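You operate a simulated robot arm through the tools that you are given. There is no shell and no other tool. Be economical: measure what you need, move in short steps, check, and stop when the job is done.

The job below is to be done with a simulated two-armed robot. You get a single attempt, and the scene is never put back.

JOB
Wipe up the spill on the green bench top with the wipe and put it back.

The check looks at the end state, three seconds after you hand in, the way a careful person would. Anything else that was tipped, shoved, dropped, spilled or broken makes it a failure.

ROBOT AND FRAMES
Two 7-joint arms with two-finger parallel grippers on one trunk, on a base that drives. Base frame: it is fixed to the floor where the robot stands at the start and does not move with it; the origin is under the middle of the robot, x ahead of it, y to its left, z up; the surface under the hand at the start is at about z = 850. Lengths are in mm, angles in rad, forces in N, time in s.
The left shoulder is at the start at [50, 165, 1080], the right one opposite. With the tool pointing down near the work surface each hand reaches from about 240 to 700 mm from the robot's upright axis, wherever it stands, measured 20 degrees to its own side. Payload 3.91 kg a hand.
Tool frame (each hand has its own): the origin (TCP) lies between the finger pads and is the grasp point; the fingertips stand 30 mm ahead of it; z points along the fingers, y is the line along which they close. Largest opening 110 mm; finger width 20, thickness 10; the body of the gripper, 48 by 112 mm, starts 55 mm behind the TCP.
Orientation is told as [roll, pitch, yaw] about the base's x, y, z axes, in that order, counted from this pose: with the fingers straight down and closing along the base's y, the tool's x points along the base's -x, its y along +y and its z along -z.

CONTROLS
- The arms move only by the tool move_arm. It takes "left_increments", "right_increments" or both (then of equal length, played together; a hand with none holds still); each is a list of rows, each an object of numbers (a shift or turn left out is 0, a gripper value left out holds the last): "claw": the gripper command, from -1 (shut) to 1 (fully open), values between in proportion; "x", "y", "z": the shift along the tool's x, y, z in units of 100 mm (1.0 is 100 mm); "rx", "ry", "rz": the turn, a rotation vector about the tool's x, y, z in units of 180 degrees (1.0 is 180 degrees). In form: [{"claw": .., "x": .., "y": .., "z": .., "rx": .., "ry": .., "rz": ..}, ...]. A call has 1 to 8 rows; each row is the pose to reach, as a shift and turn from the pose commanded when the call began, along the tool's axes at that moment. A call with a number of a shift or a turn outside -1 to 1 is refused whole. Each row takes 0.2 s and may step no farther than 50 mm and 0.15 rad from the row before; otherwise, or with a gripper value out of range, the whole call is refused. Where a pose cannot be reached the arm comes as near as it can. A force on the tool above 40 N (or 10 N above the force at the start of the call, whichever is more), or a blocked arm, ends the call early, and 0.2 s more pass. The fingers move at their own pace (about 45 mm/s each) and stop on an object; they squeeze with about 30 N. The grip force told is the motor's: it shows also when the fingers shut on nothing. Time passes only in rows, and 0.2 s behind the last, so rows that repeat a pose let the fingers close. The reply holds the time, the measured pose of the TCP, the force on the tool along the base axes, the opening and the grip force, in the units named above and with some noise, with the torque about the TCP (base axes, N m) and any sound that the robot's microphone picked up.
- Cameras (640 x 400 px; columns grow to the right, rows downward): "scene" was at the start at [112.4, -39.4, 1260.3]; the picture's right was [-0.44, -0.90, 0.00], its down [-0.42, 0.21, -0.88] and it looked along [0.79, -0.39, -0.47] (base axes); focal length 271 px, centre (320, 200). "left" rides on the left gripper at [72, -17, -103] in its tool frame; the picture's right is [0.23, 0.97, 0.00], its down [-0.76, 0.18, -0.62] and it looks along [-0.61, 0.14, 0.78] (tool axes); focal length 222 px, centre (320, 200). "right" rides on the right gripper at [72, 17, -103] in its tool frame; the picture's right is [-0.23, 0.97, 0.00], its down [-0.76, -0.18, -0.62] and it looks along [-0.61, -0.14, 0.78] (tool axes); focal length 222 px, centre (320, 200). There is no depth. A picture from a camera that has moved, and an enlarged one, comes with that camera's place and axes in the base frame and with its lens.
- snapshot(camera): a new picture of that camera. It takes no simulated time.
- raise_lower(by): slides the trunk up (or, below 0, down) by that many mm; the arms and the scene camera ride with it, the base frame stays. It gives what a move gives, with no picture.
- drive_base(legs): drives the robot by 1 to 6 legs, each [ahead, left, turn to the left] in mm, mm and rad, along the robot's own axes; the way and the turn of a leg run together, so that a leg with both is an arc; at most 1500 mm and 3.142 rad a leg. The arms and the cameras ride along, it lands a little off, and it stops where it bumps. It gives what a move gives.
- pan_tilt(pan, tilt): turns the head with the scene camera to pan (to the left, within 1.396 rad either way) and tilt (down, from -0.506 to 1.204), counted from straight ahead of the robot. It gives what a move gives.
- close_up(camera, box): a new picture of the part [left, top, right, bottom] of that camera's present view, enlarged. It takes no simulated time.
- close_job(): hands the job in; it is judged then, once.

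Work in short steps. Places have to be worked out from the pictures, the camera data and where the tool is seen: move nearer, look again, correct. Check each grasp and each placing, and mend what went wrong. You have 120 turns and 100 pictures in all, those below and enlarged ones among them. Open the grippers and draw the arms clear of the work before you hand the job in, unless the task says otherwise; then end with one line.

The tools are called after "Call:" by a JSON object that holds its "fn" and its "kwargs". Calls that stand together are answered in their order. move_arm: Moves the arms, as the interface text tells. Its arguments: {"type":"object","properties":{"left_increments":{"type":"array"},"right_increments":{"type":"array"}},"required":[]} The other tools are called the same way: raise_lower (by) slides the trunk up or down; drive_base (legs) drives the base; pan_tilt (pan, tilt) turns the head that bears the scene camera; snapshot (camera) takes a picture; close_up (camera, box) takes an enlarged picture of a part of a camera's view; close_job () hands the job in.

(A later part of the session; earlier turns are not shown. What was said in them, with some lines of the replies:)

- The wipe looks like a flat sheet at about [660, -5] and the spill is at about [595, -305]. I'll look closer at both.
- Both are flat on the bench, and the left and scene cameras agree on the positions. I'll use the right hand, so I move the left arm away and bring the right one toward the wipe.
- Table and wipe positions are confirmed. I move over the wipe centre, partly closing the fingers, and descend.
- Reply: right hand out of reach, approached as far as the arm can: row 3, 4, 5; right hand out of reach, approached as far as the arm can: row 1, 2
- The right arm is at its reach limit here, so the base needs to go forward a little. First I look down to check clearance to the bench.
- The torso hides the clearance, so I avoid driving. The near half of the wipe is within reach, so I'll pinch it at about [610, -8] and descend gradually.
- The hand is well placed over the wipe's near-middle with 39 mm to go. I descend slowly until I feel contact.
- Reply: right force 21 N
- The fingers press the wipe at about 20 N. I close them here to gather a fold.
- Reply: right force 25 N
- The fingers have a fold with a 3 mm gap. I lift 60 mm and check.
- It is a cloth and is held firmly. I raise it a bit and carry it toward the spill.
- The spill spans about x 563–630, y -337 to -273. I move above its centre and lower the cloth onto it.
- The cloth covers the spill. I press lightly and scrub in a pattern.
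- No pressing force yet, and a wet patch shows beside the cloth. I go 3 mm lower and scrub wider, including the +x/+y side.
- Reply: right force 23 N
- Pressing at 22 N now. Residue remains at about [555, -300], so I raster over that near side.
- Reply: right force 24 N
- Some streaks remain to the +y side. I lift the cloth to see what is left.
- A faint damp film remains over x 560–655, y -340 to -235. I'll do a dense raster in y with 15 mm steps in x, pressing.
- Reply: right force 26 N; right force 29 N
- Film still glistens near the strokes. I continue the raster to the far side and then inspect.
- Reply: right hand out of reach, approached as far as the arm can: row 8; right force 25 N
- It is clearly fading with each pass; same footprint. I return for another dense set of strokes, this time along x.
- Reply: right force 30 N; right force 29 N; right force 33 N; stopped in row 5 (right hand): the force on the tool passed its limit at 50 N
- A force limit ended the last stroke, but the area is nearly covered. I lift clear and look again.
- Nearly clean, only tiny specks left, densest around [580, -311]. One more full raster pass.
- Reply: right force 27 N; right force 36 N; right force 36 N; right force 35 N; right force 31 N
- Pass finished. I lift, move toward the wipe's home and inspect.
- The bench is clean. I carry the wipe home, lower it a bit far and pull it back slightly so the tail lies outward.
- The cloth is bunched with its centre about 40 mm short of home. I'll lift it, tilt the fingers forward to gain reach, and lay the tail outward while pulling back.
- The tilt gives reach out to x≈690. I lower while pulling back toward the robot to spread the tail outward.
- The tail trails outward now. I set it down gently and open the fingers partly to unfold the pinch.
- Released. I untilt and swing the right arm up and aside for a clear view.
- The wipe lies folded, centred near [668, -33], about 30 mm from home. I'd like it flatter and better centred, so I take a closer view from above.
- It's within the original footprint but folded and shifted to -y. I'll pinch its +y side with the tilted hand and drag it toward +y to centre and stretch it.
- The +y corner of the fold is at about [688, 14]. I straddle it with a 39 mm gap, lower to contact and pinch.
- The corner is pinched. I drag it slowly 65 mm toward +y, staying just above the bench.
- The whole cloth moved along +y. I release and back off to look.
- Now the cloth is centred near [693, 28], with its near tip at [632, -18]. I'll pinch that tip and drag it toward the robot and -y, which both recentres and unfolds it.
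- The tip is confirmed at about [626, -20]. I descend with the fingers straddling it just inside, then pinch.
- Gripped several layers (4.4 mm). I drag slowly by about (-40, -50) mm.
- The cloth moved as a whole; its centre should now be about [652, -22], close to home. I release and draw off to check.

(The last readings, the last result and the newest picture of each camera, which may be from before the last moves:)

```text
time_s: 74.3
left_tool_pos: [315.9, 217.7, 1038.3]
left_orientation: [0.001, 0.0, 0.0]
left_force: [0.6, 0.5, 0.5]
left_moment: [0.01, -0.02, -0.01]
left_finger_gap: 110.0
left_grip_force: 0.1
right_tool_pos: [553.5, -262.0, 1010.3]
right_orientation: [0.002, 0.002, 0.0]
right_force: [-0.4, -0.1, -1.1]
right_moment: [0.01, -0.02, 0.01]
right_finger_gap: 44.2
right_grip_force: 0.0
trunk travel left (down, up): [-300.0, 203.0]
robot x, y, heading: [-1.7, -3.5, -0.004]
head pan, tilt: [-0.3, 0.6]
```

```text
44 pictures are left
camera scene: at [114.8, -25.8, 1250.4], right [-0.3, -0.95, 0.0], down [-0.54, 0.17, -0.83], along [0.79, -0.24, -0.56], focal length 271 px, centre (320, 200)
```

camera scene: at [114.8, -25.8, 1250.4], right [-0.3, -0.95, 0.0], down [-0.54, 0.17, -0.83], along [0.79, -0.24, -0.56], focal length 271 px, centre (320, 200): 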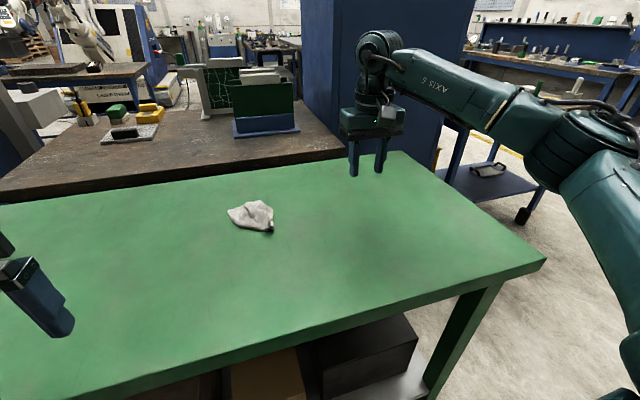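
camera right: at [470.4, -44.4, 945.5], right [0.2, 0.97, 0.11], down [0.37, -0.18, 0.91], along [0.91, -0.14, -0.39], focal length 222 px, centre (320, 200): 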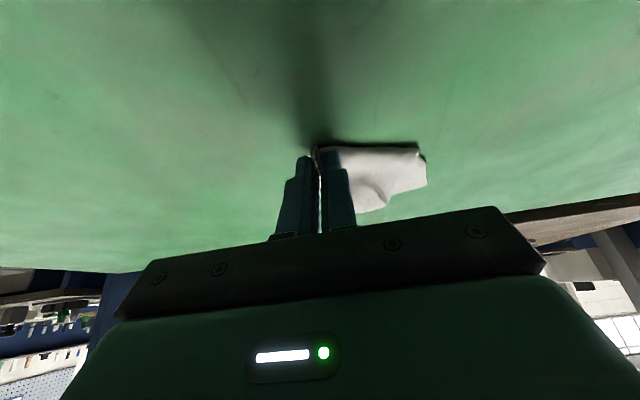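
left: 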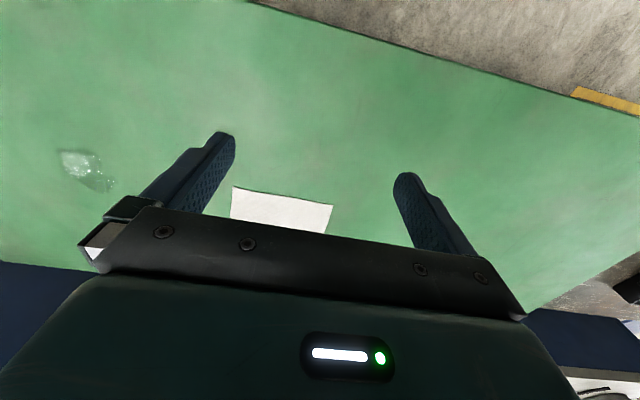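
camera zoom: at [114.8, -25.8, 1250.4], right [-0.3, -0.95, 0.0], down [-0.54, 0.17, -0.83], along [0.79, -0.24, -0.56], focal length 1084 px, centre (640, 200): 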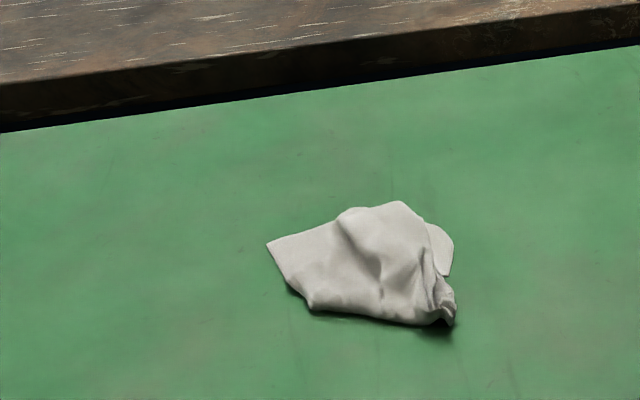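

The wipe is back at about [650, -20], within ~20 mm of its original centre and wholly inside its old footprint. I open the gripper, withdraw, and take one last look at the spill area.

Call:
{"fn": "move_arm", "kwargs": {"right_increments": [{"claw": 1, "x": 0.3, "y": -0.2, "z": -0.1}, {"x": 0.6, "y": -0.4, "z": -0.3}, {"x": 0.9, "y": -0.6, "z": -0.5}, {"x": 1.0, "y": -0.65, "z": -0.6}]}}

Call:
{"fn": "move_arm", "kwargs": {"right_increments": [{"x": 0.4}, {"x": 0.8}, {"x": 1.0}]}}

Call:
{"fn": "snapshot", "kwargs": {"camera": "right"}}

Call:
{"fn": "close_up", "kwargs": {"camera": "scene", "box": [300, 150, 460, 250]}}

```text
time_s: 75.3
left_tool_pos: [315.8, 218.8, 1037.4]
left_orientation: [0.0, 0.001, 0.001]
left_force: [0.6, -0.8, -0.5]
left_moment: [0.02, -0.02, -0.01]
left_finger_gap: 109.9
left_grip_force: 0.1
right_tool_pos: [453.2, -326.1, 1069.2]
right_orientation: [0.002, 0.003, 0.001]
right_force: [-0.1, 0.1, 1.0]
right_moment: [0.01, 0.0, -0.03]
right_finger_gap: 110.0
right_grip_force: 0.0
trunk travel left (down, up): [-300.0, 203.0]
robot x, y, heading: [-0.5, 2.1, -0.003]
head pan, tilt: [-0.3, 0.6]
```

```text
time_s: 76.1
left_tool_pos: [316.3, 217.7, 1038.0]
left_orientation: [-0.001, 0.001, 0.0]
left_force: [0.2, -0.2, 0.1]
left_moment: [-0.01, -0.01, 0.02]
left_finger_gap: 110.2
left_grip_force: 0.1
right_tool_pos: [352.7, -326.6, 1070.8]
right_orientation: [0.006, 0.0, 0.0]
right_force: [0.3, 1.0, 0.2]
right_moment: [0.0, 0.01, -0.02]
right_finger_gap: 109.9
right_grip_force: 0.1
trunk travel left (down, up): [-300.0, 203.0]
robot x, y, heading: [0.6, 1.0, 0.002]
head pan, tilt: [-0.3, 0.6]
```

```text
43 pictures are left
camera right: at [280.7, -310.9, 1174.8], right [0.23, 0.97, 0.0], down [0.76, -0.18, 0.62], along [0.61, -0.14, -0.78], focal length 222 px, centre (320, 200)
```

right: 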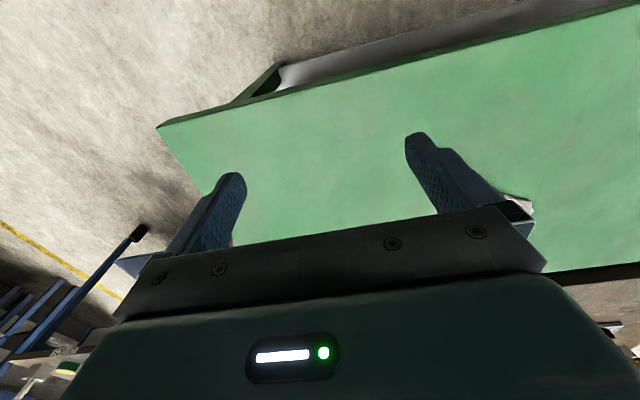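

```text
4.00 times, centred on (380, 200) of scene
camera zoom: at [114.6, -25.6, 1250.4], right [-0.3, -0.95, 0.0], down [-0.54, 0.17, -0.83], along [0.79, -0.24, -0.56], focal length 1084 px, centre (80, 200)
```

zoom: 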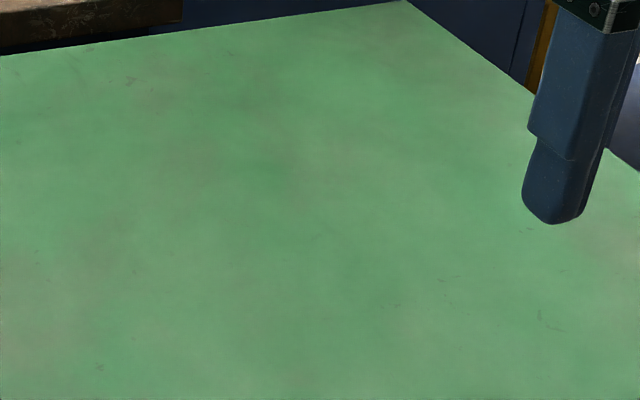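

The bench is clean, the wipe is back in its place, and both arms are clear with open grippers. I hand the job in.

Call:
{"fn": "close_job", "kwargs": {}}

```text
The job is handed in.
```

I wiped up the spill, with only a few pin-prick specks visible in the closest view, and put the wipe back about 20 mm from where it was, though it now lies folded instead of flat.
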